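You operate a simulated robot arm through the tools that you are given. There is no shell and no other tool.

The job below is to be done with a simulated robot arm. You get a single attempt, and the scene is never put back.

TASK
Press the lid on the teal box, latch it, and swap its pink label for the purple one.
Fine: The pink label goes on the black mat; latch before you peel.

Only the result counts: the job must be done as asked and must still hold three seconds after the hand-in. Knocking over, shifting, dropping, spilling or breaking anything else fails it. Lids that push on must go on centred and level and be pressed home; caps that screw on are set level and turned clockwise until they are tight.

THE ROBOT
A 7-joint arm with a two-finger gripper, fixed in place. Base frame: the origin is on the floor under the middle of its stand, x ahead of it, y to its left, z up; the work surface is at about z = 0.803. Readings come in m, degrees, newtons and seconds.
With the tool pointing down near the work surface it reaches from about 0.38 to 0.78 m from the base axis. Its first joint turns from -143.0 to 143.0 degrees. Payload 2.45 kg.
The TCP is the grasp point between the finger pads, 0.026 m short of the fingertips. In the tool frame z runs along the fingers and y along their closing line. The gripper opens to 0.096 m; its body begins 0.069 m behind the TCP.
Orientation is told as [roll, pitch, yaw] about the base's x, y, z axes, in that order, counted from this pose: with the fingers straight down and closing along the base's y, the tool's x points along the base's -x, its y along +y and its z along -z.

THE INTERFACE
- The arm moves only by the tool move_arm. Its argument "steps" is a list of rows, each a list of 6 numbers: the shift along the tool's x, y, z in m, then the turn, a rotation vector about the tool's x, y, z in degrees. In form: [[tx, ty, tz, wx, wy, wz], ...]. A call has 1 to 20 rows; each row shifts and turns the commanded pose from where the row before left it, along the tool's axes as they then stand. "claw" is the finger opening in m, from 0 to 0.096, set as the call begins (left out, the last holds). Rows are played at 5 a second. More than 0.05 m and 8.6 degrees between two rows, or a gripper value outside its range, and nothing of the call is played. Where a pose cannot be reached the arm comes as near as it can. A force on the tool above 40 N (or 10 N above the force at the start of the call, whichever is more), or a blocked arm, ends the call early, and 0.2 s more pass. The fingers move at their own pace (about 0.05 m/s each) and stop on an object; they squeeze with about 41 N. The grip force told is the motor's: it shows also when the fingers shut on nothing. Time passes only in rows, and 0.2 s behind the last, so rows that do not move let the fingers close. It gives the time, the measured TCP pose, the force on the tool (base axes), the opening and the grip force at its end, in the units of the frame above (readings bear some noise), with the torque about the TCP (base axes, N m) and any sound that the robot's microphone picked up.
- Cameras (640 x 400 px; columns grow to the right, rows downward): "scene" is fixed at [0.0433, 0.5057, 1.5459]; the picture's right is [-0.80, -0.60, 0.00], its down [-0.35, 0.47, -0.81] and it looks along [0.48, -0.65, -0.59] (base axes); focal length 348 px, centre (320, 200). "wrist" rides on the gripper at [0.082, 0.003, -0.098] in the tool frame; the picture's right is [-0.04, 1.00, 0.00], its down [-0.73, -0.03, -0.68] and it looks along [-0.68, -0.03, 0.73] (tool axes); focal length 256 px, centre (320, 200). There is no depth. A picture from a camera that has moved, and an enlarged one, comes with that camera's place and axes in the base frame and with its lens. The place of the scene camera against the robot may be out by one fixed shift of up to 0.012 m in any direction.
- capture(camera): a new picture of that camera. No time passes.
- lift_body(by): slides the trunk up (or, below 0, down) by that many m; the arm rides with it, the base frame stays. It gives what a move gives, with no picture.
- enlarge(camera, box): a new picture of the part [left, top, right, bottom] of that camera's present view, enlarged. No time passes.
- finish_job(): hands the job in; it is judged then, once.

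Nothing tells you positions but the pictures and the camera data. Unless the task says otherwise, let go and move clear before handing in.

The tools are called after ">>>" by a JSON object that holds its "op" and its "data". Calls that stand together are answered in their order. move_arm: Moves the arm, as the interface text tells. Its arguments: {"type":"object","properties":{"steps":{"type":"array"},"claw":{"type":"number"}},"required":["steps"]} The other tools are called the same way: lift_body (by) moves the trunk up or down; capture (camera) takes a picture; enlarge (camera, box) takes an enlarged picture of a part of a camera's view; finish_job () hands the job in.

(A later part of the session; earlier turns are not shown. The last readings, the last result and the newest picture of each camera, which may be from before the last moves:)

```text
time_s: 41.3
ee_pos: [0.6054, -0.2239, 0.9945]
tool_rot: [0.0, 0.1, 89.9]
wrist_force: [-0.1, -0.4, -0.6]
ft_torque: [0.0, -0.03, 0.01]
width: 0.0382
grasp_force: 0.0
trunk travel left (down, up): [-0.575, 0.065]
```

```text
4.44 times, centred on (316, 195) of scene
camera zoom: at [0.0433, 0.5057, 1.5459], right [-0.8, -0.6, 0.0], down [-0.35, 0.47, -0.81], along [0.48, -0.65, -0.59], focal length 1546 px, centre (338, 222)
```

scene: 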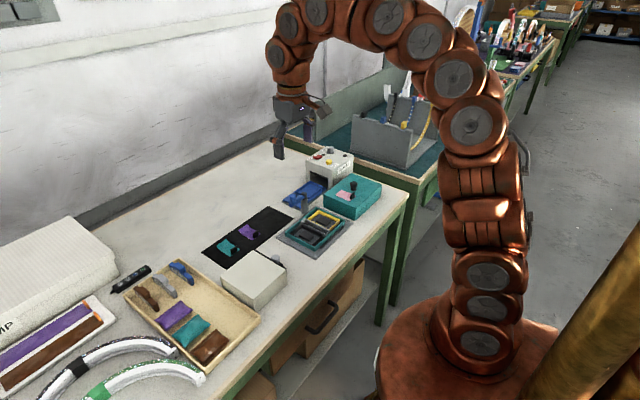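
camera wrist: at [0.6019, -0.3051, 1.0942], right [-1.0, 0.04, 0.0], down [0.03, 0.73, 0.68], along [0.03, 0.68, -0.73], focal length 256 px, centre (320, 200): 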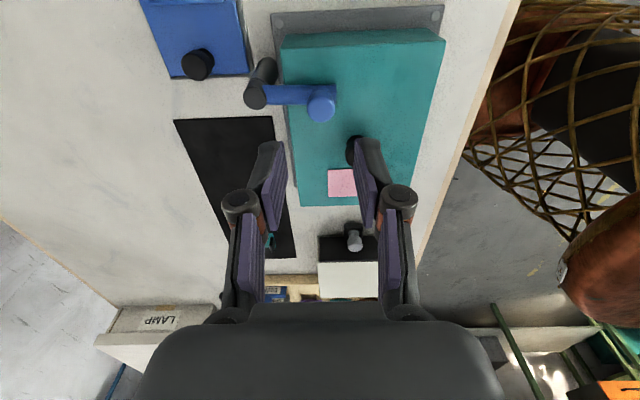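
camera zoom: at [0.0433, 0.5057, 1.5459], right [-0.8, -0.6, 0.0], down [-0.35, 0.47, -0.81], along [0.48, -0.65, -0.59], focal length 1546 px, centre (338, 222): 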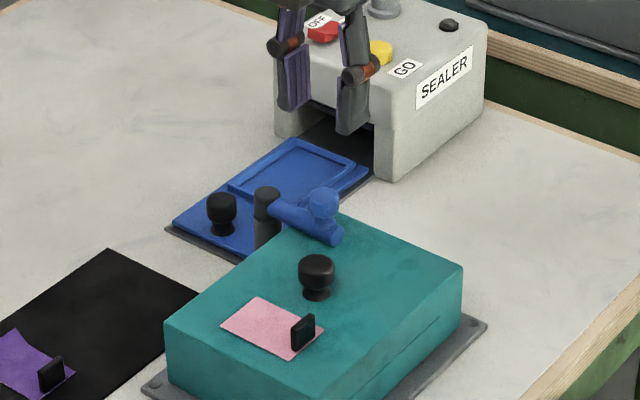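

>>> {"op": "enlarge", "data": {"camera": "wrist", "box": [220, 40, 380, 140]}}

>>> {"op": "enlarge", "data": {"camera": "scene", "box": [295, 230, 335, 255]}}

>>> {"op": "enlarge", "data": {"camera": "scene", "box": [290, 170, 354, 210]}}

```text
4.00 times, centred on (300, 90) of wrist
camera zoom: at [0.6019, -0.3051, 1.0942], right [-1.0, 0.04, 0.0], down [0.03, 0.73, 0.68], along [0.03, 0.68, -0.73], focal length 1024 px, centre (400, 640)
```

zoom: 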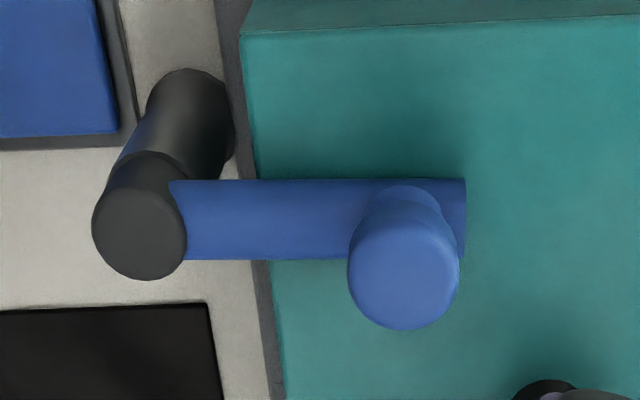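

```text
16.00 times, centred on (315, 242) of scene
camera zoom: at [0.0433, 0.5057, 1.5459], right [-0.8, -0.6, 0.0], down [-0.35, 0.47, -0.81], along [0.48, -0.65, -0.59], focal length 5564 px, centre (400, -480)
```

zoom: 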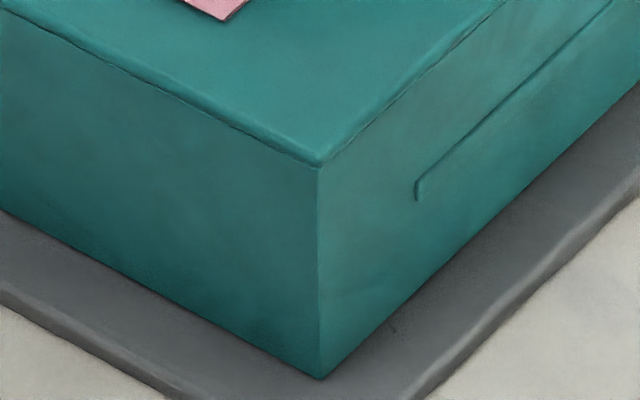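

```text
10.00 times, centred on (322, 190) of scene
camera zoom: at [0.0433, 0.5057, 1.5459], right [-0.8, -0.6, 0.0], down [-0.35, 0.47, -0.81], along [0.48, -0.65, -0.59], focal length 3478 px, centre (300, 300)
```

zoom: 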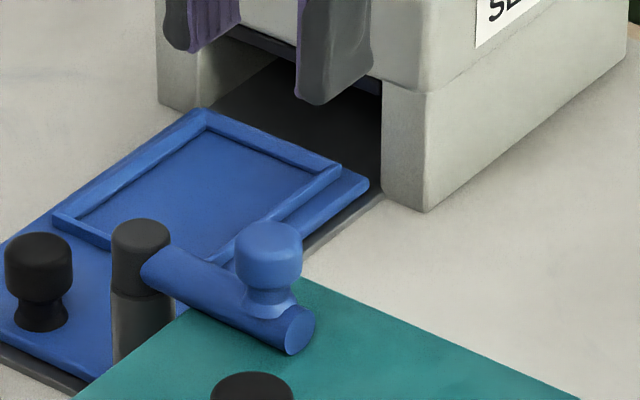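

The latch arm now points across the lid and sits against its 90° stop, and the lid is still flush. Next I'll move over the pink label's tab at about (0.544, -0.12), keeping this 90° yaw so the fingers close along x.

>>> {"op": "move_arm", "data": {"steps": [[-0.0259, 0.0153, 0, 0, 0, 0], [-0.0259, 0.0153, 0, 0, 0, 0], [-0.0259, 0.0154, 0, 0, 0, 0], [-0.0258, 0.0154, 0, 0, 0, 0], [0, 0, 0.025, 0, 0, 0], [0, 0, 0.02, 0, 0, 0], [0, 0, 0, 0, 0, 0]], "claw": 0.044}}

>>> {"op": "capture", "data": {"camera": "wrist"}}

>>> {"op": "enlarge", "data": {"camera": "wrist", "box": [240, 80, 400, 180]}}

>>> {"op": "enlarge", "data": {"camera": "scene", "box": [270, 170, 350, 230]}}

```text
time_s: 42.9
ee_pos: [0.5438, -0.1207, 0.9495]
tool_rot: [0.1, 0.1, 89.9]
wrist_force: [1.0, 0.4, 0.3]
ft_torque: [-0.02, -0.02, 0.03]
width: 0.0439
grasp_force: 0.1
trunk travel left (down, up): [-0.575, 0.065]
```

```text
taken
camera wrist: at [0.5408, -0.2017, 1.0492], right [-1.0, 0.04, 0.0], down [0.03, 0.73, 0.68], along [0.03, 0.68, -0.73], focal length 256 px, centre (320, 200)
```

wrist: 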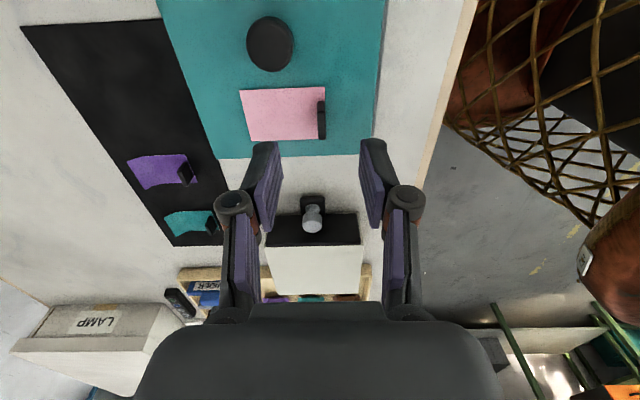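

```text
4.00 times, centred on (320, 130) of wrist
camera zoom: at [0.5408, -0.2017, 1.0492], right [-1.0, 0.04, 0.0], down [0.03, 0.73, 0.68], along [0.03, 0.68, -0.73], focal length 1024 px, centre (320, 480)
```

zoom: 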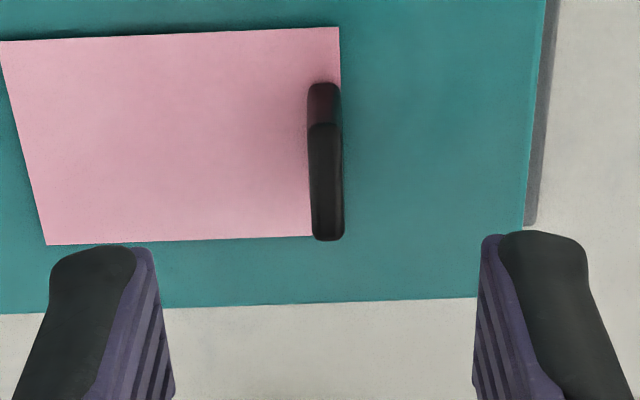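

```text
6.67 times, centred on (310, 200) of scene
camera zoom: at [0.0433, 0.5057, 1.5459], right [-0.8, -0.6, 0.0], down [-0.35, 0.47, -0.81], along [0.48, -0.65, -0.59], focal length 2318 px, centre (387, 200)
```

zoom: 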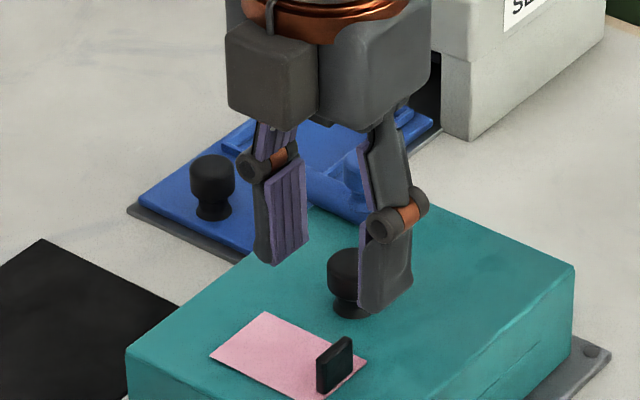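

The tab is centred between the fingers at about (0.543, -0.118). Descending so the fingertips stay about 3 mm above the lid, then gripping the tab.

>>> {"op": "move_arm", "data": {"steps": [[-0.0015, 0.0005, 0.02, 0, 0, 0], [0, 0, 0.02, 0, 0, 0], [0, 0, 0.012, 0, 0, 0], [0, 0, 0.0045, 0, 0, 0], [0, 0, 0, 0, 0, 0]]}}

>>> {"op": "capture", "data": {"camera": "wrist"}}

>>> {"op": "enlarge", "data": {"camera": "scene", "box": [280, 180, 344, 228]}}

```text
time_s: 44.1
ee_pos: [0.543, -0.1195, 0.8933]
tool_rot: [0.0, 0.0, 89.8]
wrist_force: [-0.4, 0.1, -0.2]
ft_torque: [-0.01, 0.0, -0.02]
width: 0.0441
grasp_force: 0.1
trunk travel left (down, up): [-0.575, 0.065]
```

```text
taken
camera wrist: at [0.5403, -0.2005, 0.9928], right [-1.0, 0.04, 0.0], down [0.03, 0.73, 0.68], along [0.03, 0.68, -0.73], focal length 256 px, centre (320, 200)
```

wrist: 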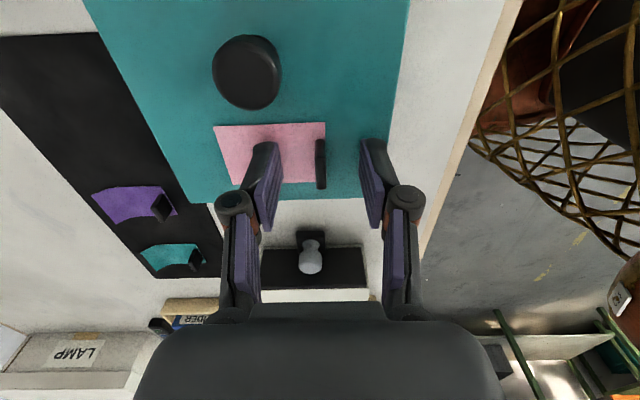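

```text
8.33 times, centred on (312, 204) of scene
camera zoom: at [0.0433, 0.5057, 1.5459], right [-0.8, -0.6, 0.0], down [-0.35, 0.47, -0.81], along [0.48, -0.65, -0.59], focal length 2898 px, centre (387, 167)
```

zoom: 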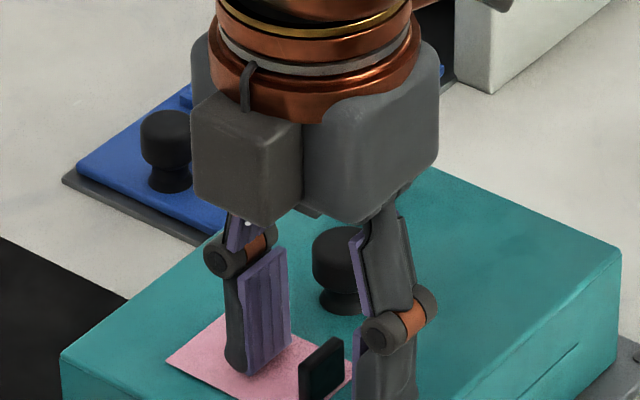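

>>> {"op": "move_arm", "data": {"steps": [[0, 0, 0, 0, 0, 0], [0, 0, 0, 0, 0, 0], [0, 0, 0, 0, 0, 0], [0, 0, 0, 0, 0, 0]], "claw": 0.0}}

>>> {"op": "capture", "data": {"camera": "wrist"}}

>>> {"op": "enlarge", "data": {"camera": "scene", "box": [280, 190, 344, 238]}}

```text
time_s: 45.1
ee_pos: [0.5436, -0.1204, 0.8927]
tool_rot: [0.0, 0.1, 89.9]
wrist_force: [-0.9, -0.2, -0.3]
ft_torque: [-0.02, -0.02, 0.01]
width: 0.006
grasp_force: 33.3
trunk travel left (down, up): [-0.575, 0.065]
```

```text
taken
camera wrist: at [0.5403, -0.2005, 0.9928], right [-1.0, 0.04, 0.0], down [0.03, 0.73, 0.68], along [0.03, 0.68, -0.73], focal length 256 px, centre (320, 200)
```

wrist: 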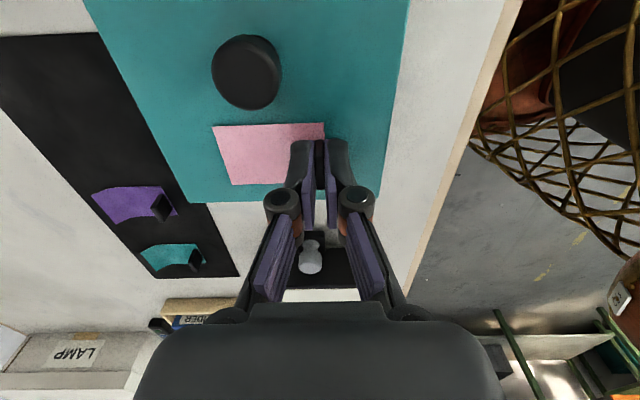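

```text
8.33 times, centred on (312, 214) of scene
camera zoom: at [0.0433, 0.5057, 1.5459], right [-0.8, -0.6, 0.0], down [-0.35, 0.47, -0.81], along [0.48, -0.65, -0.59], focal length 2898 px, centre (387, 83)
```

zoom: 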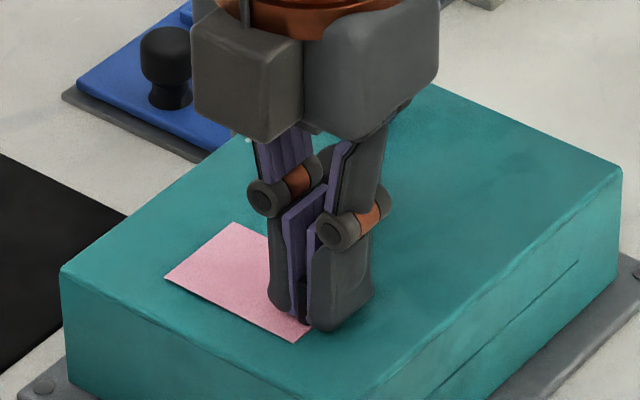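

The tab is gripped (6 mm). Lifting slowly to peel the pink label.

>>> {"op": "move_arm", "data": {"steps": [[0, 0, -0.002, 0, 0, 0], [0, 0, -0.003, 0, 0, 0], [0, 0, -0.003, 0, 0, 0], [0, 0, -0.003, 0, 0, 0], [0, 0, 0, 0, 0, 0]]}}

>>> {"op": "capture", "data": {"camera": "wrist"}}

>>> {"op": "enlarge", "data": {"camera": "scene", "box": [280, 190, 344, 238]}}

```text
time_s: 46.3
ee_pos: [0.5447, -0.1196, 0.9041]
tool_rot: [0.1, 0.1, 90.0]
wrist_force: [0.4, 0.1, 0.5]
ft_torque: [-0.03, 0.03, 0.01]
width: 0.0059
grasp_force: 33.4
trunk travel left (down, up): [-0.575, 0.065]
```

```text
taken
camera wrist: at [0.5406, -0.2002, 1.0039], right [-1.0, 0.04, 0.0], down [0.03, 0.73, 0.68], along [0.03, 0.68, -0.74], focal length 256 px, centre (320, 200)
```

wrist: 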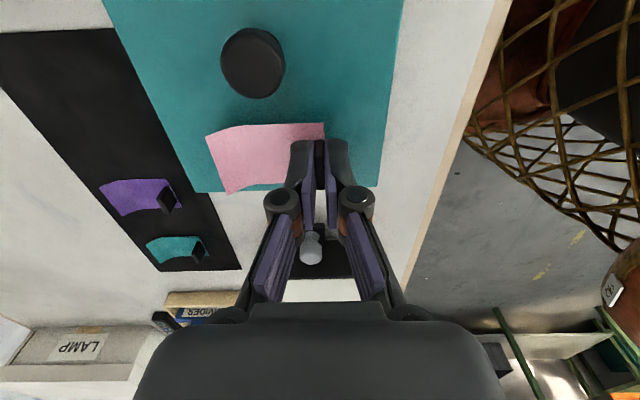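

```text
8.33 times, centred on (312, 214) of scene
camera zoom: at [0.0433, 0.5057, 1.5459], right [-0.8, -0.6, 0.0], down [-0.35, 0.47, -0.81], along [0.48, -0.65, -0.59], focal length 2898 px, centre (387, 83)
```

zoom: 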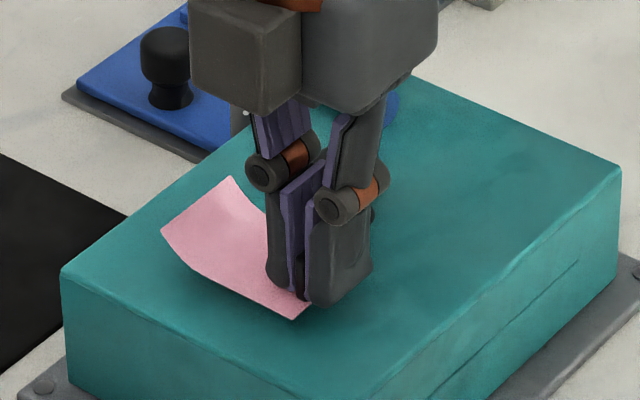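

The label peeled off cleanly and hangs from the tab. I'll lift clear and carry it to the free part of the black mat, at about (0.70, -0.112).

>>> {"op": "move_arm", "data": {"steps": [[0, 0, -0.022, 0, 0, 0], [0, 0, -0.022, 0, 0, 0], [0, 0, -0.022, 0, 0, 0], [-0.002, -0.039, 0, 0, 0, 0], [-0.002, -0.039, 0, 0, 0, 0], [-0.002, -0.039, 0, 0, 0, 0], [-0.002, -0.039, 0, 0, 0, 0], [0, 0, 0.03, 0, 0, 0], [0, 0, 0.03, 0, 0, 0], [0, 0, 0, 0, 0, 0]]}}

>>> {"op": "capture", "data": {"camera": "wrist"}}

>>> {"op": "enlarge", "data": {"camera": "scene", "box": [200, 160, 328, 260]}}

```text
time_s: 48.5
ee_pos: [0.6997, -0.111, 0.9103]
tool_rot: [0.1, 0.0, 89.9]
wrist_force: [0.6, -0.1, 0.5]
ft_torque: [0.02, 0.0, -0.02]
width: 0.0059
grasp_force: 33.2
trunk travel left (down, up): [-0.575, 0.065]
```

```text
taken
camera wrist: at [0.6959, -0.1925, 1.0102], right [-1.0, 0.04, 0.0], down [0.03, 0.73, 0.68], along [0.03, 0.68, -0.74], focal length 256 px, centre (320, 200)
```

wrist: 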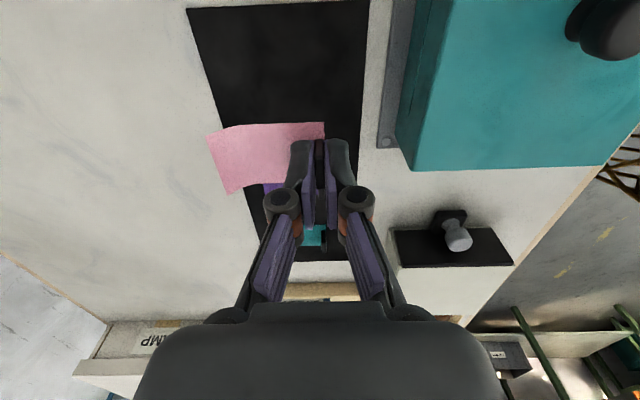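

```text
4.00 times, centred on (264, 210) of scene
camera zoom: at [0.0433, 0.5057, 1.5459], right [-0.8, -0.6, 0.0], down [-0.35, 0.47, -0.81], along [0.48, -0.65, -0.59], focal length 1391 px, centre (544, 160)
```

zoom: 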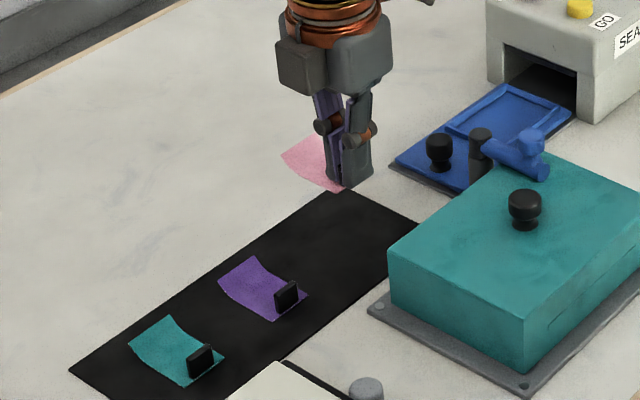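

The target spot is well inside the mat and clear of the purple label. Lowering to the mat.

>>> {"op": "move_arm", "data": {"steps": [[0, 0, 0.025, 0, 0, 0], [0, 0, 0.025, 0, 0, 0], [0, 0, 0.015, 0, 0, 0], [0, 0, 0.007, 0, 0, 0], [0, 0, 0, 0, 0, 0]]}}

>>> {"op": "enlarge", "data": {"camera": "scene", "box": [230, 160, 310, 220]}}

>>> {"op": "capture", "data": {"camera": "wrist"}}

```text
time_s: 49.7
ee_pos: [0.6993, -0.1109, 0.8389]
tool_rot: [0.0, 0.0, 89.8]
wrist_force: [0.0, 0.1, 0.2]
ft_torque: [-0.01, -0.02, 0.0]
width: 0.0061
grasp_force: 33.2
trunk travel left (down, up): [-0.575, 0.065]
```

```text
6.67 times, centred on (270, 190) of scene
camera zoom: at [0.0433, 0.5057, 1.5459], right [-0.8, -0.6, 0.0], down [-0.35, 0.47, -0.81], along [0.48, -0.65, -0.59], focal length 2318 px, centre (653, 267)
```

zoom: 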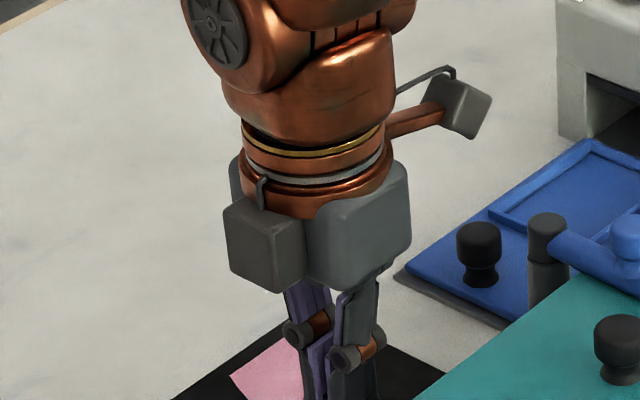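

```text
taken
camera wrist: at [0.6963, -0.1929, 0.9381], right [-1.0, 0.04, 0.0], down [0.03, 0.73, 0.68], along [0.03, 0.68, -0.74], focal length 256 px, centre (320, 200)
```

wrist: 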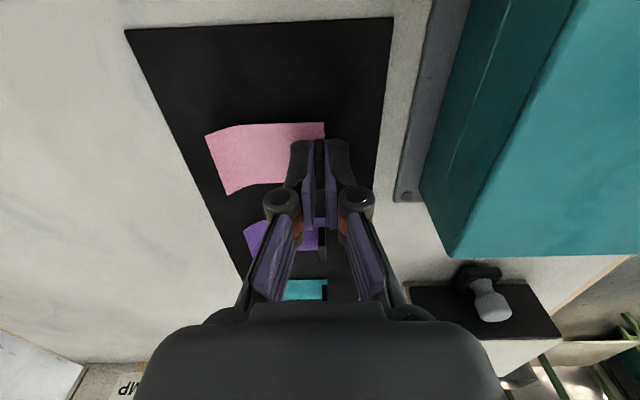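

>>> {"op": "move_arm", "data": {"steps": [[0, 0, 0.001, 0, 0, 0], [0, 0, 0.001, 0, 0, 0], [0, 0, 0.001, 0, 0, 0], [0, 0, 0, 0, 0, 0]]}}

>>> {"op": "enlarge", "data": {"camera": "scene", "box": [230, 180, 310, 240]}}

```text
time_s: 50.7
ee_pos: [0.7009, -0.1118, 0.8361]
tool_rot: [0.0, 0.1, 89.8]
wrist_force: [0.6, 0.9, 0.5]
ft_torque: [0.0, -0.03, -0.01]
width: 0.0061
grasp_force: 33.4
trunk travel left (down, up): [-0.575, 0.065]
```

```text
6.67 times, centred on (270, 210) of scene
camera zoom: at [0.0433, 0.5057, 1.5459], right [-0.8, -0.6, 0.0], down [-0.35, 0.47, -0.81], along [0.48, -0.65, -0.59], focal length 2318 px, centre (653, 133)
```

zoom: 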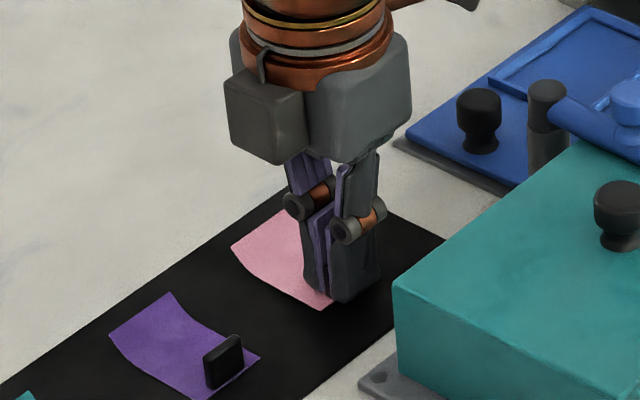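

>>> {"op": "move_arm", "data": {"steps": [[0, 0, 0.0007, 0, 0, 0], [0, 0, 0.0007, 0, 0, 0], [0, 0, 0.0006, 0, 0, 0], [0, 0, 0, 0, 0, 0]]}}

```text
time_s: 51.7
ee_pos: [0.6994, -0.1125, 0.8327]
tool_rot: [0.1, 0.2, 89.9]
wrist_force: [0.5, -0.1, -1.3]
ft_torque: [0.0, 0.01, 0.0]
width: 0.0061
grasp_force: 33.4
trunk travel left (down, up): [-0.575, 0.065]
```

>>> {"op": "move_arm", "data": {"steps": [[0, 0, 0.0006, 0, 0, 0], [0, 0, 0.0006, 0, 0, 0], [0, 0, 0, 0, 0, 0]]}}

>>> {"op": "enlarge", "data": {"camera": "scene", "box": [250, 190, 298, 226]}}

```text
time_s: 52.5
ee_pos: [0.7001, -0.1116, 0.833]
tool_rot: [0.0, 0.2, 90.0]
wrist_force: [0.4, 1.0, 3.2]
ft_torque: [0.07, -0.05, -0.02]
width: 0.0061
grasp_force: 33.0
trunk travel left (down, up): [-0.575, 0.065]
```

```text
11.11 times, centred on (274, 208) of scene
camera zoom: at [0.0433, 0.5057, 1.5459], right [-0.8, -0.6, 0.0], down [-0.35, 0.47, -0.81], along [0.48, -0.65, -0.59], focal length 3864 px, centre (831, 111)
```

zoom: 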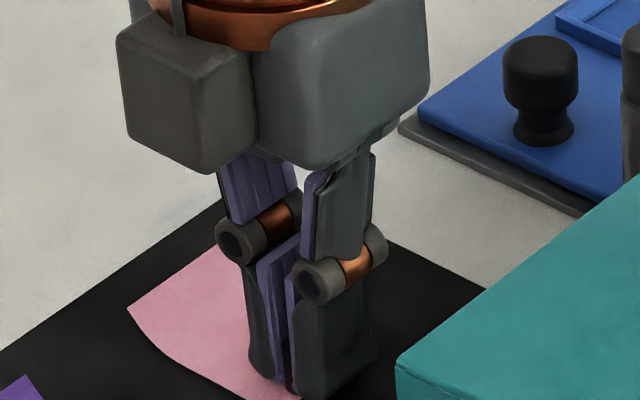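

Contact is felt at about 3 N. Releasing the pink label and rising straight up.

>>> {"op": "move_arm", "data": {"steps": [[0, 0, 0, 0, 0, 0], [0, 0, 0, 0, 0, 0], [0, 0, 0, 0, 0, 0]], "claw": 0.036}}

>>> {"op": "move_arm", "data": {"steps": [[0, 0, -0.01, 0, 0, 0], [0, 0, -0.02, 0, 0, 0], [0, 0, -0.03, 0, 0, 0], [0, 0, -0.03, 0, 0, 0], [0, 0, 0, 0, 0, 0]]}}

>>> {"op": "capture", "data": {"camera": "wrist"}}

>>> {"op": "enlarge", "data": {"camera": "scene", "box": [200, 180, 328, 260]}}

```text
time_s: 53.3
ee_pos: [0.6982, -0.1112, 0.832]
tool_rot: [0.0, 0.1, 89.8]
wrist_force: [0.1, -0.5, 0.9]
ft_torque: [-0.02, 0.0, -0.01]
width: 0.0359
grasp_force: 0.0
trunk travel left (down, up): [-0.575, 0.065]
```

```text
time_s: 54.5
ee_pos: [0.7006, -0.1104, 0.9205]
tool_rot: [0.0, 0.1, 89.9]
wrist_force: [0.2, 0.0, -0.6]
ft_torque: [0.02, 0.04, -0.01]
width: 0.0358
grasp_force: 0.0
trunk travel left (down, up): [-0.575, 0.065]
```

```text
taken
camera wrist: at [0.6969, -0.1922, 1.0221], right [-1.0, 0.04, 0.0], down [0.03, 0.73, 0.68], along [0.03, 0.68, -0.73], focal length 256 px, centre (320, 200)
```

wrist: 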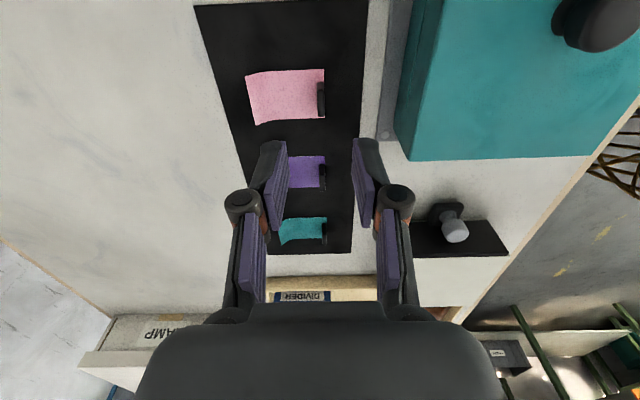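

```text
5.00 times, centred on (264, 220) of scene
camera zoom: at [0.0433, 0.5057, 1.5459], right [-0.8, -0.6, 0.0], down [-0.35, 0.47, -0.81], along [0.48, -0.65, -0.59], focal length 1739 px, centre (600, 100)
```

zoom: 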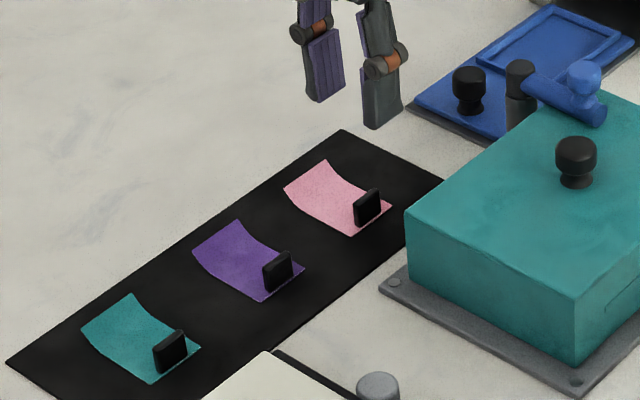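

The pink label lies neatly on the mat in the free slot. Next I'll move over the purple label's tab, around (0.70, -0.027).

>>> {"op": "move_arm", "data": {"steps": [[-0.028, 0, 0, 0, 0, 0], [-0.028, 0, 0, 0, 0, 0], [-0.027, 0, 0, 0, 0, 0], [0, 0, 0.02, 0, 0, 0], [0, 0, 0, 0, 0, 0]], "claw": 0.044}}

>>> {"op": "capture", "data": {"camera": "wrist"}}

>>> {"op": "enlarge", "data": {"camera": "wrist", "box": [240, 80, 400, 180]}}

```text
time_s: 55.7
ee_pos: [0.7014, -0.028, 0.9021]
tool_rot: [0.0, 0.1, 89.9]
wrist_force: [-0.6, -0.5, -1.1]
ft_torque: [0.01, 0.02, 0.0]
width: 0.044
grasp_force: 0.0
trunk travel left (down, up): [-0.575, 0.065]
```

```text
taken
camera wrist: at [0.6969, -0.1095, 1.0019], right [-1.0, 0.04, 0.0], down [0.03, 0.73, 0.68], along [0.03, 0.68, -0.74], focal length 256 px, centre (320, 200)
```

wrist: 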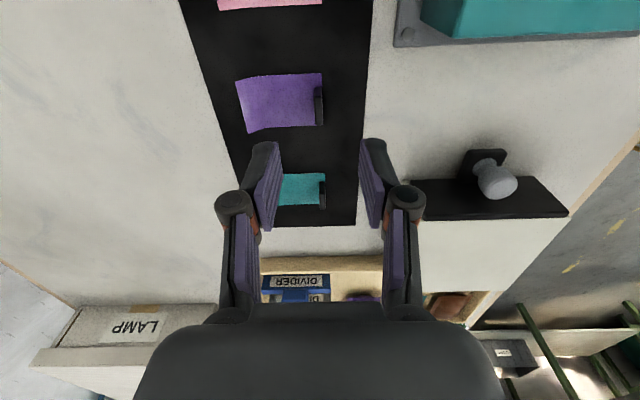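

```text
4.00 times, centred on (320, 130) of wrist
camera zoom: at [0.6969, -0.1095, 1.0019], right [-1.0, 0.04, 0.0], down [0.03, 0.73, 0.68], along [0.03, 0.68, -0.74], focal length 1024 px, centre (320, 480)
```

zoom: 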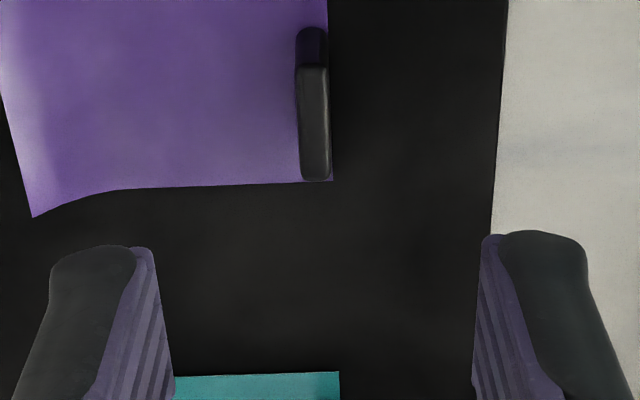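

The purple tab is at about (0.701, -0.031). Adjusting slightly and descending to grip height in the same tab-to-finger relation I used for the pink one.

>>> {"op": "move_arm", "data": {"steps": [[0.0046, 0, 0.02, 0, 0, 0], [0, 0, 0.02, 0, 0, 0], [0, 0, 0.018, 0, 0, 0], [0, 0, 0.009, 0, 0, 0], [0, 0, 0, 0, 0, 0]]}}

>>> {"op": "capture", "data": {"camera": "wrist"}}

>>> {"op": "enlarge", "data": {"camera": "wrist", "box": [240, 100, 400, 200]}}

>>> {"op": "enlarge", "data": {"camera": "scene", "box": [210, 180, 290, 240]}}

```text
time_s: 56.9
ee_pos: [0.7001, -0.0325, 0.8357]
tool_rot: [0.0, 0.0, 90.0]
wrist_force: [0.5, -0.3, 0.3]
ft_torque: [-0.03, 0.0, 0.01]
width: 0.0436
grasp_force: 0.1
trunk travel left (down, up): [-0.575, 0.065]
```

```text
taken
camera wrist: at [0.6963, -0.1139, 0.9356], right [-1.0, 0.04, 0.0], down [0.03, 0.73, 0.68], along [0.03, 0.68, -0.74], focal length 256 px, centre (320, 200)
```

wrist: 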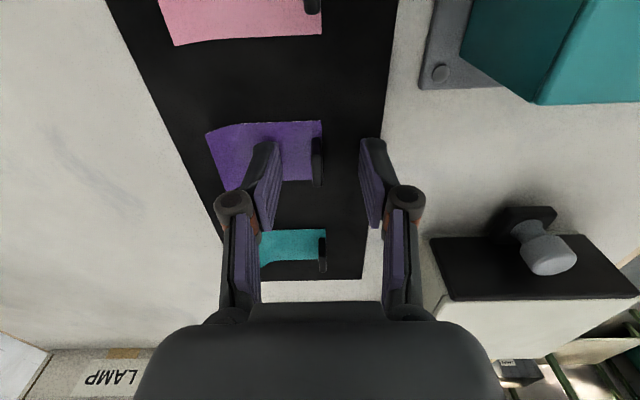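

```text
4.00 times, centred on (320, 150) of wrist
camera zoom: at [0.6963, -0.1139, 0.9356], right [-1.0, 0.04, 0.0], down [0.03, 0.73, 0.68], along [0.03, 0.68, -0.74], focal length 1024 px, centre (320, 400)
```

zoom: 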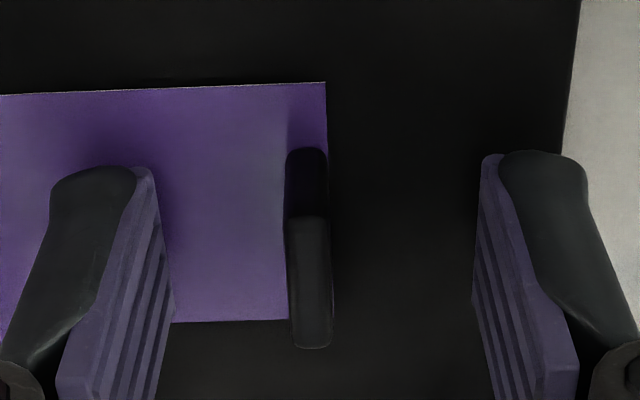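

```text
6.67 times, centred on (250, 210) of scene
camera zoom: at [0.0433, 0.5057, 1.5459], right [-0.8, -0.6, 0.0], down [-0.35, 0.47, -0.81], along [0.48, -0.65, -0.59], focal length 2318 px, centre (787, 133)
```

zoom: 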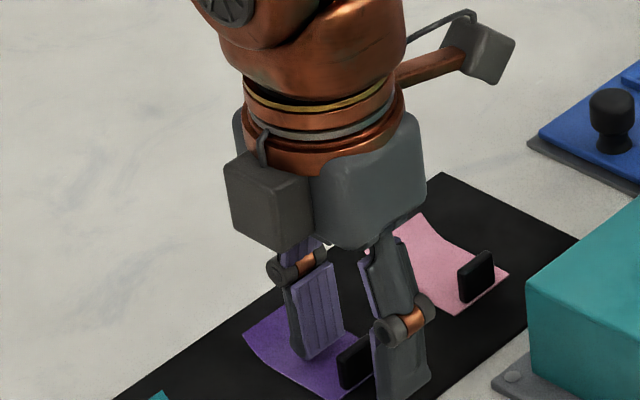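

The tab is between the fingers at the same place in the image as the pink one was. I'll nudge 1 mm and close.

>>> {"op": "move_arm", "data": {"steps": [[0, -0.001, 0.0005, 0, 0, 0], [0, 0, 0, 0, 0, 0]]}}

>>> {"op": "move_arm", "data": {"steps": [[0, 0, 0, 0, 0, 0], [0, 0, 0, 0, 0, 0], [0, 0, 0, 0, 0, 0], [0, 0, 0, 0, 0, 0]], "claw": 0.0}}

>>> {"op": "capture", "data": {"camera": "wrist"}}

```text
time_s: 57.5
ee_pos: [0.7005, -0.0328, 0.8362]
tool_rot: [0.1, 0.1, 89.8]
wrist_force: [-0.2, -0.3, 0.0]
ft_torque: [-0.01, 0.01, 0.04]
width: 0.0437
grasp_force: 0.1
trunk travel left (down, up): [-0.575, 0.065]
```

```text
time_s: 58.5
ee_pos: [0.7007, -0.0335, 0.8352]
tool_rot: [0.0, 0.2, 90.1]
wrist_force: [-0.2, -0.4, 0.2]
ft_torque: [0.02, -0.01, 0.01]
width: 0.006
grasp_force: 33.5
trunk travel left (down, up): [-0.575, 0.065]
```

```text
taken
camera wrist: at [0.6973, -0.1141, 0.9348], right [-1.0, 0.04, 0.0], down [0.03, 0.73, 0.68], along [0.03, 0.68, -0.74], focal length 256 px, centre (320, 200)
```

wrist: 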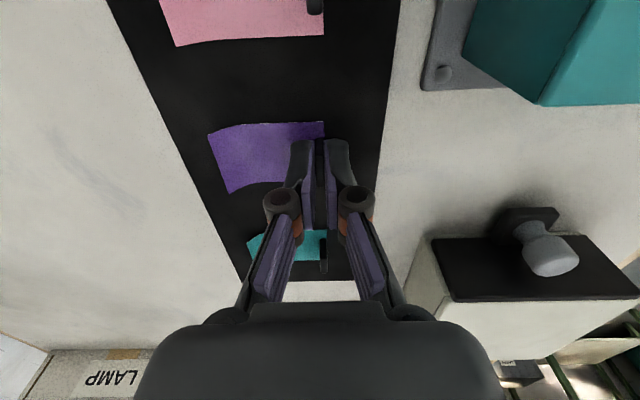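

The purple label is held with the same grip geometry. Lifting it and carrying it back above the spot where the pink label was.

>>> {"op": "move_arm", "data": {"steps": [[0, 0, -0.015, 0, 0, 0], [0, 0, -0.03, 0, 0, 0], [0, 0, -0.045, 0, 0, 0], [0, 0, -0.045, 0, 0, 0], [0.0216, 0.03925, 0, 0, 0, 0], [0.0216, 0.03925, 0, 0, 0, 0], [0.0216, 0.03925, 0, 0, 0, 0], [0.0216, 0.03925, 0, 0, 0, 0], [0, 0, 0.03, 0, 0, 0], [0, 0, 0.025, 0, 0, 0], [0, 0, 0, 0, 0, 0]]}}

>>> {"op": "capture", "data": {"camera": "wrist"}}

>>> {"op": "enlarge", "data": {"camera": "scene", "box": [200, 160, 360, 260]}}

```text
time_s: 60.9
ee_pos: [0.5439, -0.1209, 0.9154]
tool_rot: [0.0, 0.1, 89.8]
wrist_force: [0.9, -0.3, -0.3]
ft_torque: [0.0, 0.0, -0.03]
width: 0.0061
grasp_force: 32.6
trunk travel left (down, up): [-0.575, 0.065]
```

```text
taken
camera wrist: at [0.5401, -0.2014, 1.0147], right [-1.0, 0.04, 0.0], down [0.03, 0.73, 0.68], along [0.03, 0.68, -0.73], focal length 256 px, centre (320, 200)
```

wrist: 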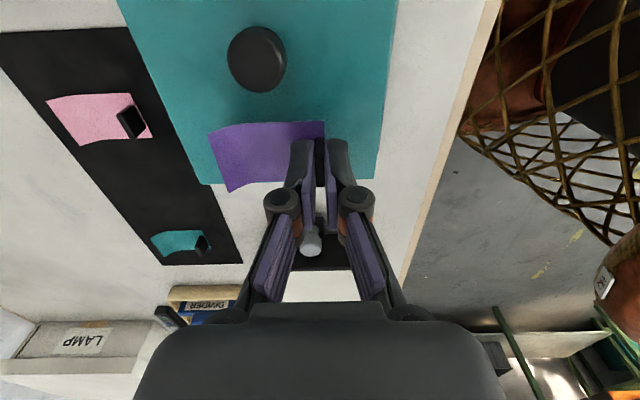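

```text
4.00 times, centred on (280, 210) of scene
camera zoom: at [0.0433, 0.5057, 1.5459], right [-0.8, -0.6, 0.0], down [-0.35, 0.47, -0.81], along [0.48, -0.65, -0.59], focal length 1391 px, centre (480, 160)
```

zoom: 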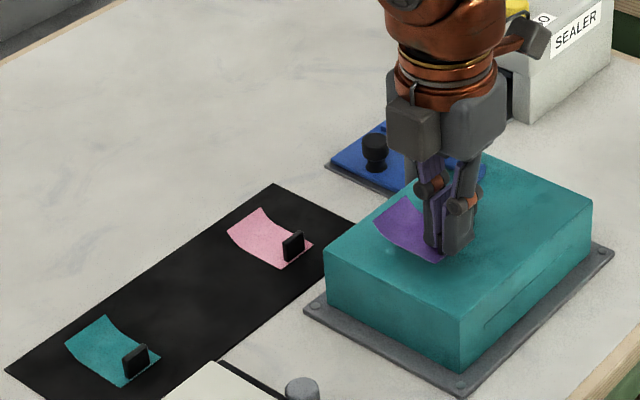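

Purple is aligned above the old label position. Lowering gently until contact.

>>> {"op": "move_arm", "data": {"steps": [[0, 0, 0.01, 0, 0, 0], [0, 0, 0.006, 0, 0, 0], [0, 0, 0.001, 0, 0, 0], [0, 0, 0.001, 0, 0, 0], [0, 0, 0.0008, 0, 0, 0], [0, 0, 0, 0, 0, 0]]}}

>>> {"op": "enlarge", "data": {"camera": "scene", "box": [280, 190, 344, 238]}}

>>> {"op": "capture", "data": {"camera": "wrist"}}

```text
time_s: 62.3
ee_pos: [0.544, -0.1202, 0.8951]
tool_rot: [0.0, 0.0, 89.9]
wrist_force: [1.0, 0.6, -0.5]
ft_torque: [-0.01, -0.01, 0.0]
width: 0.0061
grasp_force: 33.0
trunk travel left (down, up): [-0.575, 0.065]
```

```text
8.33 times, centred on (312, 214) of scene
camera zoom: at [0.0433, 0.5057, 1.5459], right [-0.8, -0.6, 0.0], down [-0.35, 0.47, -0.81], along [0.48, -0.65, -0.59], focal length 2898 px, centre (387, 83)
```

zoom: 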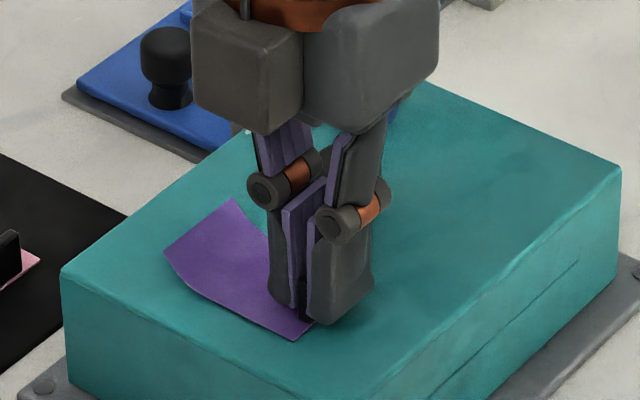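

```text
taken
camera wrist: at [0.5406, -0.2009, 0.9958], right [-1.0, 0.04, 0.0], down [0.03, 0.73, 0.68], along [0.03, 0.68, -0.74], focal length 256 px, centre (320, 200)
```

wrist: 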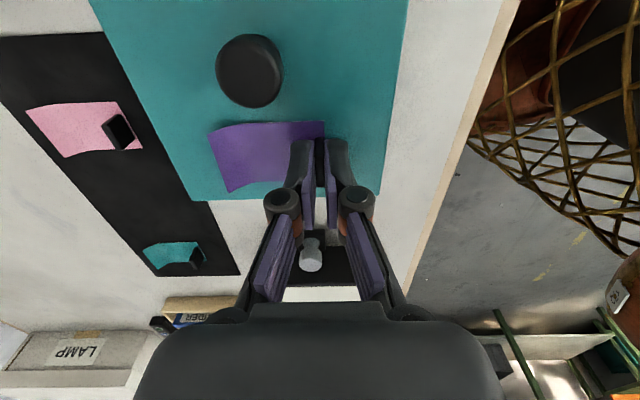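

>>> {"op": "move_arm", "data": {"steps": [[0, 0, 0.0008, 0, 0, 0], [0, 0, 0.0008, 0, 0, 0], [0, 0, 0.0008, 0, 0, 0], [0, 0, 0, 0, 0, 0]]}}

>>> {"op": "enlarge", "data": {"camera": "scene", "box": [280, 190, 344, 238]}}

```text
time_s: 63.3
ee_pos: [0.5435, -0.1197, 0.894]
tool_rot: [-0.1, 0.0, 89.8]
wrist_force: [-0.6, 1.3, 12.5]
ft_torque: [-0.08, -0.08, 0.03]
width: 0.0059
grasp_force: 33.3
trunk travel left (down, up): [-0.575, 0.065]
```

```text
8.33 times, centred on (312, 214) of scene
camera zoom: at [0.0433, 0.5057, 1.5459], right [-0.8, -0.6, 0.0], down [-0.35, 0.47, -0.81], along [0.48, -0.65, -0.59], focal length 2898 px, centre (387, 83)
```

zoom: 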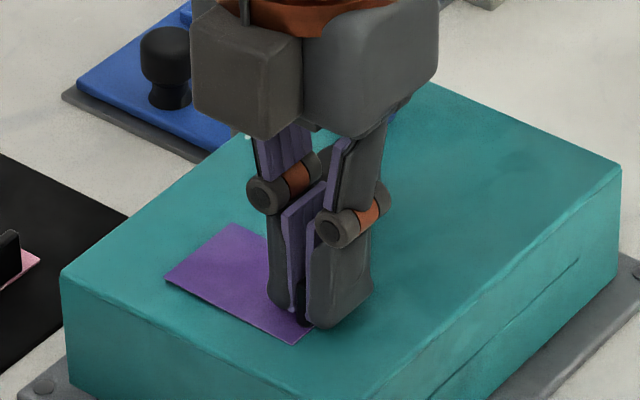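

The purple label went flat as I pressed at about 12 N, so it has stuck down. I'll open and rise straight up.

>>> {"op": "move_arm", "data": {"steps": [[0, 0, 0, 0, 0, 0], [0, 0, 0, 0, 0, 0], [0, 0, 0, 0, 0, 0]], "claw": 0.036}}

>>> {"op": "move_arm", "data": {"steps": [[0, 0, -0.005, 0, 0, 0], [0, 0, -0.02, 0, 0, 0], [0, 0, -0.03, 0, 0, 0], [0, 0, -0.03, 0, 0, 0], [0, 0, 0, 0, 0, 0]]}}

>>> {"op": "capture", "data": {"camera": "wrist"}}

>>> {"op": "enlarge", "data": {"camera": "scene", "box": [250, 170, 378, 260]}}

>>> {"op": "enlarge", "data": {"camera": "wrist", "box": [200, 20, 420, 170]}}

```text
time_s: 64.1
ee_pos: [0.5442, -0.1189, 0.8938]
tool_rot: [0.0, 0.1, 89.9]
wrist_force: [0.6, -0.7, -0.5]
ft_torque: [0.0, 0.0, -0.01]
width: 0.0362
grasp_force: 0.1
trunk travel left (down, up): [-0.575, 0.065]
```

```text
time_s: 65.3
ee_pos: [0.544, -0.1217, 0.9785]
tool_rot: [0.0, 0.2, 90.0]
wrist_force: [-0.7, 0.5, 0.9]
ft_torque: [0.01, -0.01, -0.04]
width: 0.0363
grasp_force: 0.0
trunk travel left (down, up): [-0.575, 0.065]
```

```text
taken
camera wrist: at [0.5405, -0.2009, 1.0784], right [-1.0, 0.04, 0.0], down [0.03, 0.73, 0.68], along [0.03, 0.68, -0.74], focal length 256 px, centre (320, 200)
```

wrist: 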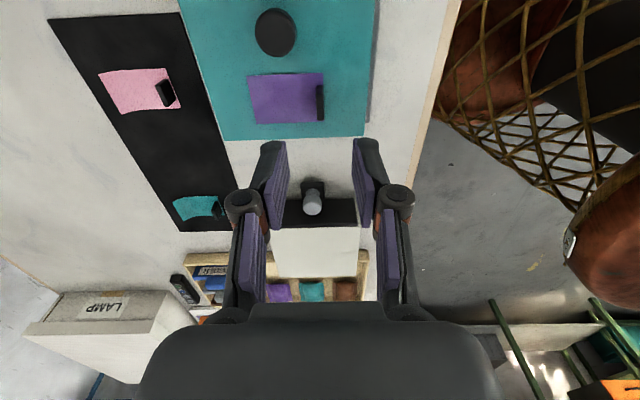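

```text
4.44 times, centred on (314, 215) of scene
camera zoom: at [0.0433, 0.5057, 1.5459], right [-0.8, -0.6, 0.0], down [-0.35, 0.47, -0.81], along [0.48, -0.65, -0.59], focal length 1546 px, centre (347, 133)
```

zoom: 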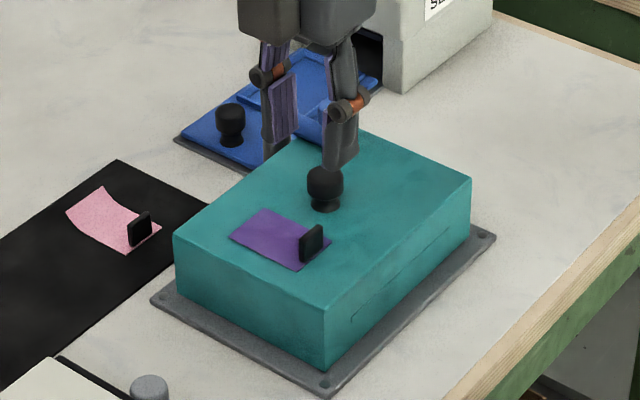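

```text
2.67 times, centred on (310, 95) of wrist
camera zoom: at [0.5405, -0.2009, 1.0784], right [-1.0, 0.04, 0.0], down [0.03, 0.73, 0.68], along [0.03, 0.68, -0.74], focal length 683 px, centre (347, 480)
```

zoom: 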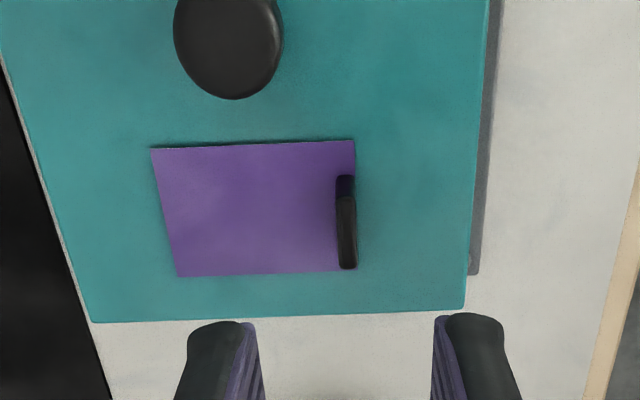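

The purple label sits flat in the pink label's former place, and the pink label is on the mat. I'll move clear and check the latch, lid and everything else.

>>> {"op": "move_arm", "data": {"steps": [[0, 0, -0.03, 0, 0, 0], [0, 0, -0.03, 0, 0, 0], [0.03, 0.02, -0.02, 0, 0, 0], [0.03, 0.02, 0, 0, 0, 0], [0.03, 0.02, 0, 0, 0, 0], [0, 0, 0, 0, 0, 0]]}}

>>> {"op": "capture", "data": {"camera": "wrist"}}

>>> {"op": "capture", "data": {"camera": "scene"}}

>>> {"op": "enlarge", "data": {"camera": "scene", "box": [270, 160, 366, 220]}}

```text
time_s: 66.7
ee_pos: [0.4826, -0.209, 1.0584]
tool_rot: [0.0, 0.1, 90.0]
wrist_force: [0.7, -0.2, 0.1]
ft_torque: [-0.03, -0.01, 0.01]
width: 0.0361
grasp_force: 0.1
trunk travel left (down, up): [-0.575, 0.065]
```

```text
taken
camera wrist: at [0.4799, -0.29, 1.1582], right [-1.0, 0.04, 0.0], down [0.03, 0.73, 0.68], along [0.03, 0.68, -0.73], focal length 256 px, centre (320, 200)
```

wrist: 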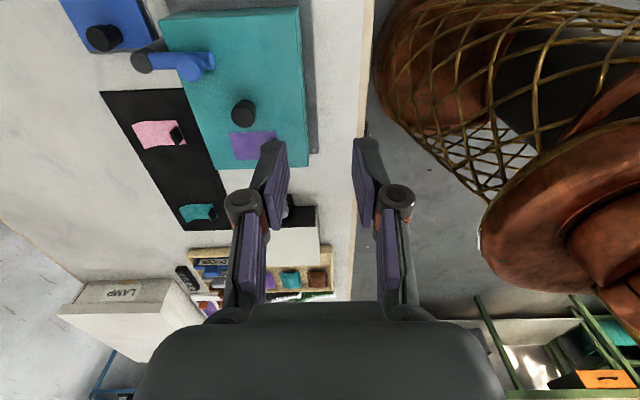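

```text
taken
```

scene: 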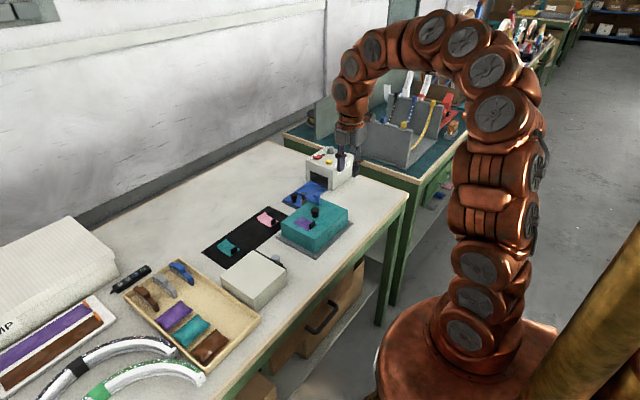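

```text
6.67 times, centred on (318, 190) of scene
camera zoom: at [0.0433, 0.5057, 1.5459], right [-0.8, -0.6, 0.0], down [-0.35, 0.47, -0.81], along [0.48, -0.65, -0.59], focal length 2318 px, centre (333, 267)
```

zoom: 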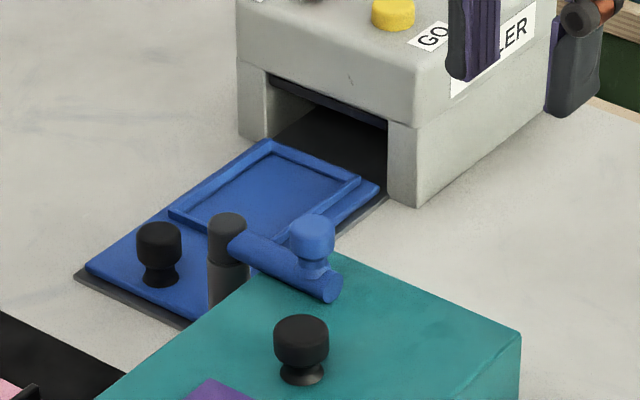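

Everything looks right. As a last check I'll confirm the latch arm is really at its end stop, with a gentle push on its knob toward -y using closed fingers.

>>> {"op": "move_arm", "data": {"steps": [[-0.005, -0.031, 0, 0, 0, 0], [-0.005, -0.031, 0, 0, 0, 0], [-0.005, -0.031, 0, 0, 0, 0], [-0.006, -0.031, 0, 0, 0, 0], [0, 0, 0.04, 0, 0, 0], [0, 0, 0.04, 0, 0, 0], [0, 0, 0.03, 0, 0, 0], [0, 0, 0, 0, 0, 0]], "claw": 0.0}}

>>> {"op": "capture", "data": {"camera": "wrist"}}

>>> {"op": "enlarge", "data": {"camera": "wrist", "box": [220, 60, 380, 160]}}

>>> {"op": "enlarge", "data": {"camera": "scene", "box": [270, 160, 366, 220]}}

```text
time_s: 68.5
ee_pos: [0.6076, -0.1882, 0.9488]
tool_rot: [0.0, 0.1, 89.9]
wrist_force: [1.2, 0.5, 0.4]
ft_torque: [0.0, -0.04, 0.01]
width: 0.0
grasp_force: 28.2
trunk travel left (down, up): [-0.575, 0.065]
```

```text
taken
camera wrist: at [0.6039, -0.2692, 1.0485], right [-1.0, 0.04, 0.0], down [0.03, 0.73, 0.68], along [0.03, 0.68, -0.74], focal length 256 px, centre (320, 200)
```

wrist: 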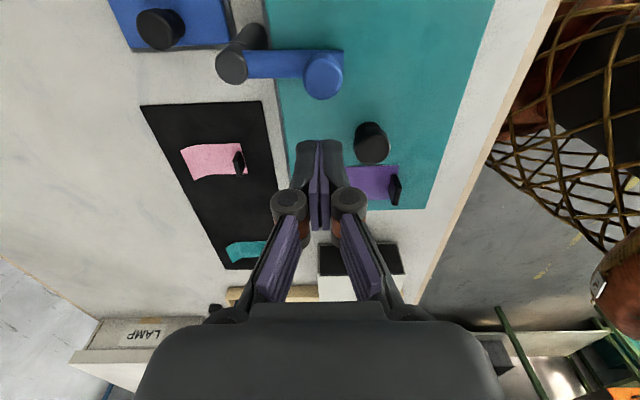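

```text
4.00 times, centred on (300, 110) of wrist
camera zoom: at [0.6039, -0.2692, 1.0485], right [-1.0, 0.04, 0.0], down [0.03, 0.73, 0.68], along [0.03, 0.68, -0.74], focal length 1024 px, centre (400, 560)
```

zoom: 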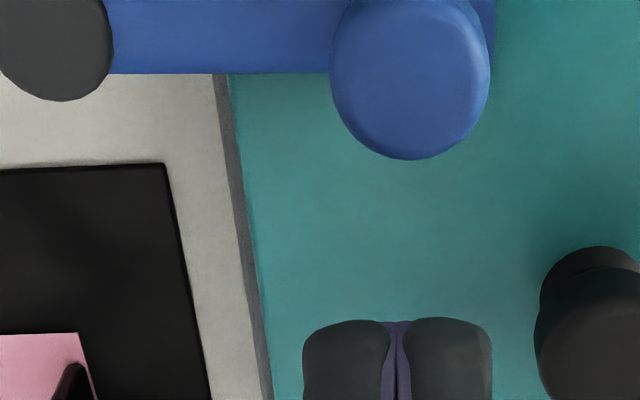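

```text
6.67 times, centred on (318, 190) of scene
camera zoom: at [0.0433, 0.5057, 1.5459], right [-0.8, -0.6, 0.0], down [-0.35, 0.47, -0.81], along [0.48, -0.65, -0.59], focal length 2318 px, centre (333, 267)
```

zoom: 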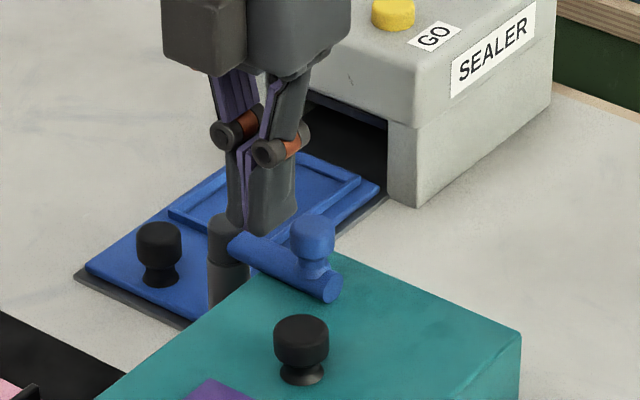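

>>> {"op": "move_arm", "data": {"steps": [[0, 0, 0.02, 0, 0, 0], [0, 0, 0.015, 0, 0, 0], [0, 0, 0.007, 0, 0, 0], [0, 0, 0, 0, 0, 0]]}}

>>> {"op": "move_arm", "data": {"steps": [[0.003, 0, 0, 0, 0, 0], [0.003, 0, 0, 0, 0, 0], [0.002, 0, 0, 0, 0, 0], [0.002, 0, 0, 0, 0, 0], [0.002, 0, 0, 0, 0, 0], [0, 0, 0, 0, 0, 0]]}}

```text
time_s: 69.5
ee_pos: [0.6079, -0.189, 0.9077]
tool_rot: [0.0, 0.2, 89.9]
wrist_force: [0.2, -0.5, 0.1]
ft_torque: [0.03, -0.02, -0.01]
width: 0.0001
grasp_force: 28.0
trunk travel left (down, up): [-0.575, 0.065]
```

```text
time_s: 70.9
ee_pos: [0.607, -0.2006, 0.9058]
tool_rot: [0.0, 0.1, 90.0]
wrist_force: [-0.6, 1.3, 0.8]
ft_torque: [0.03, 0.04, 0.01]
width: 0.0
grasp_force: 28.6
trunk travel left (down, up): [-0.575, 0.065]
```

>>> {"op": "move_arm", "data": {"steps": [[0.001, 0, 0, 0, 0, 0], [0.001, 0, 0, 0, 0, 0], [0.001, 0, 0, 0, 0, 0], [0.001, 0, 0, 0, 0, 0], [0, 0, 0, 0, 0, 0]]}}

>>> {"op": "enlarge", "data": {"camera": "scene", "box": [270, 160, 366, 220]}}

```text
time_s: 72.1
ee_pos: [0.6065, -0.2013, 0.9074]
tool_rot: [0.1, -0.1, 90.0]
wrist_force: [-5.5, 29.6, -2.5]
ft_torque: [0.42, 0.15, -0.12]
width: 0.0
grasp_force: 28.7
trunk travel left (down, up): [-0.575, 0.065]
```

```text
6.67 times, centred on (318, 190) of scene
camera zoom: at [0.0433, 0.5057, 1.5459], right [-0.8, -0.6, 0.0], down [-0.35, 0.47, -0.81], along [0.48, -0.65, -0.59], focal length 2318 px, centre (333, 267)
```

zoom: 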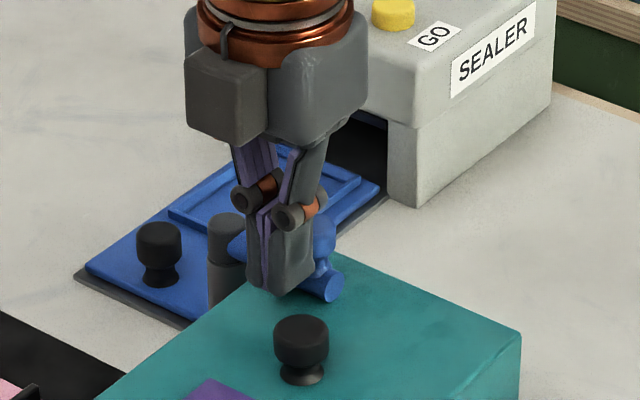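

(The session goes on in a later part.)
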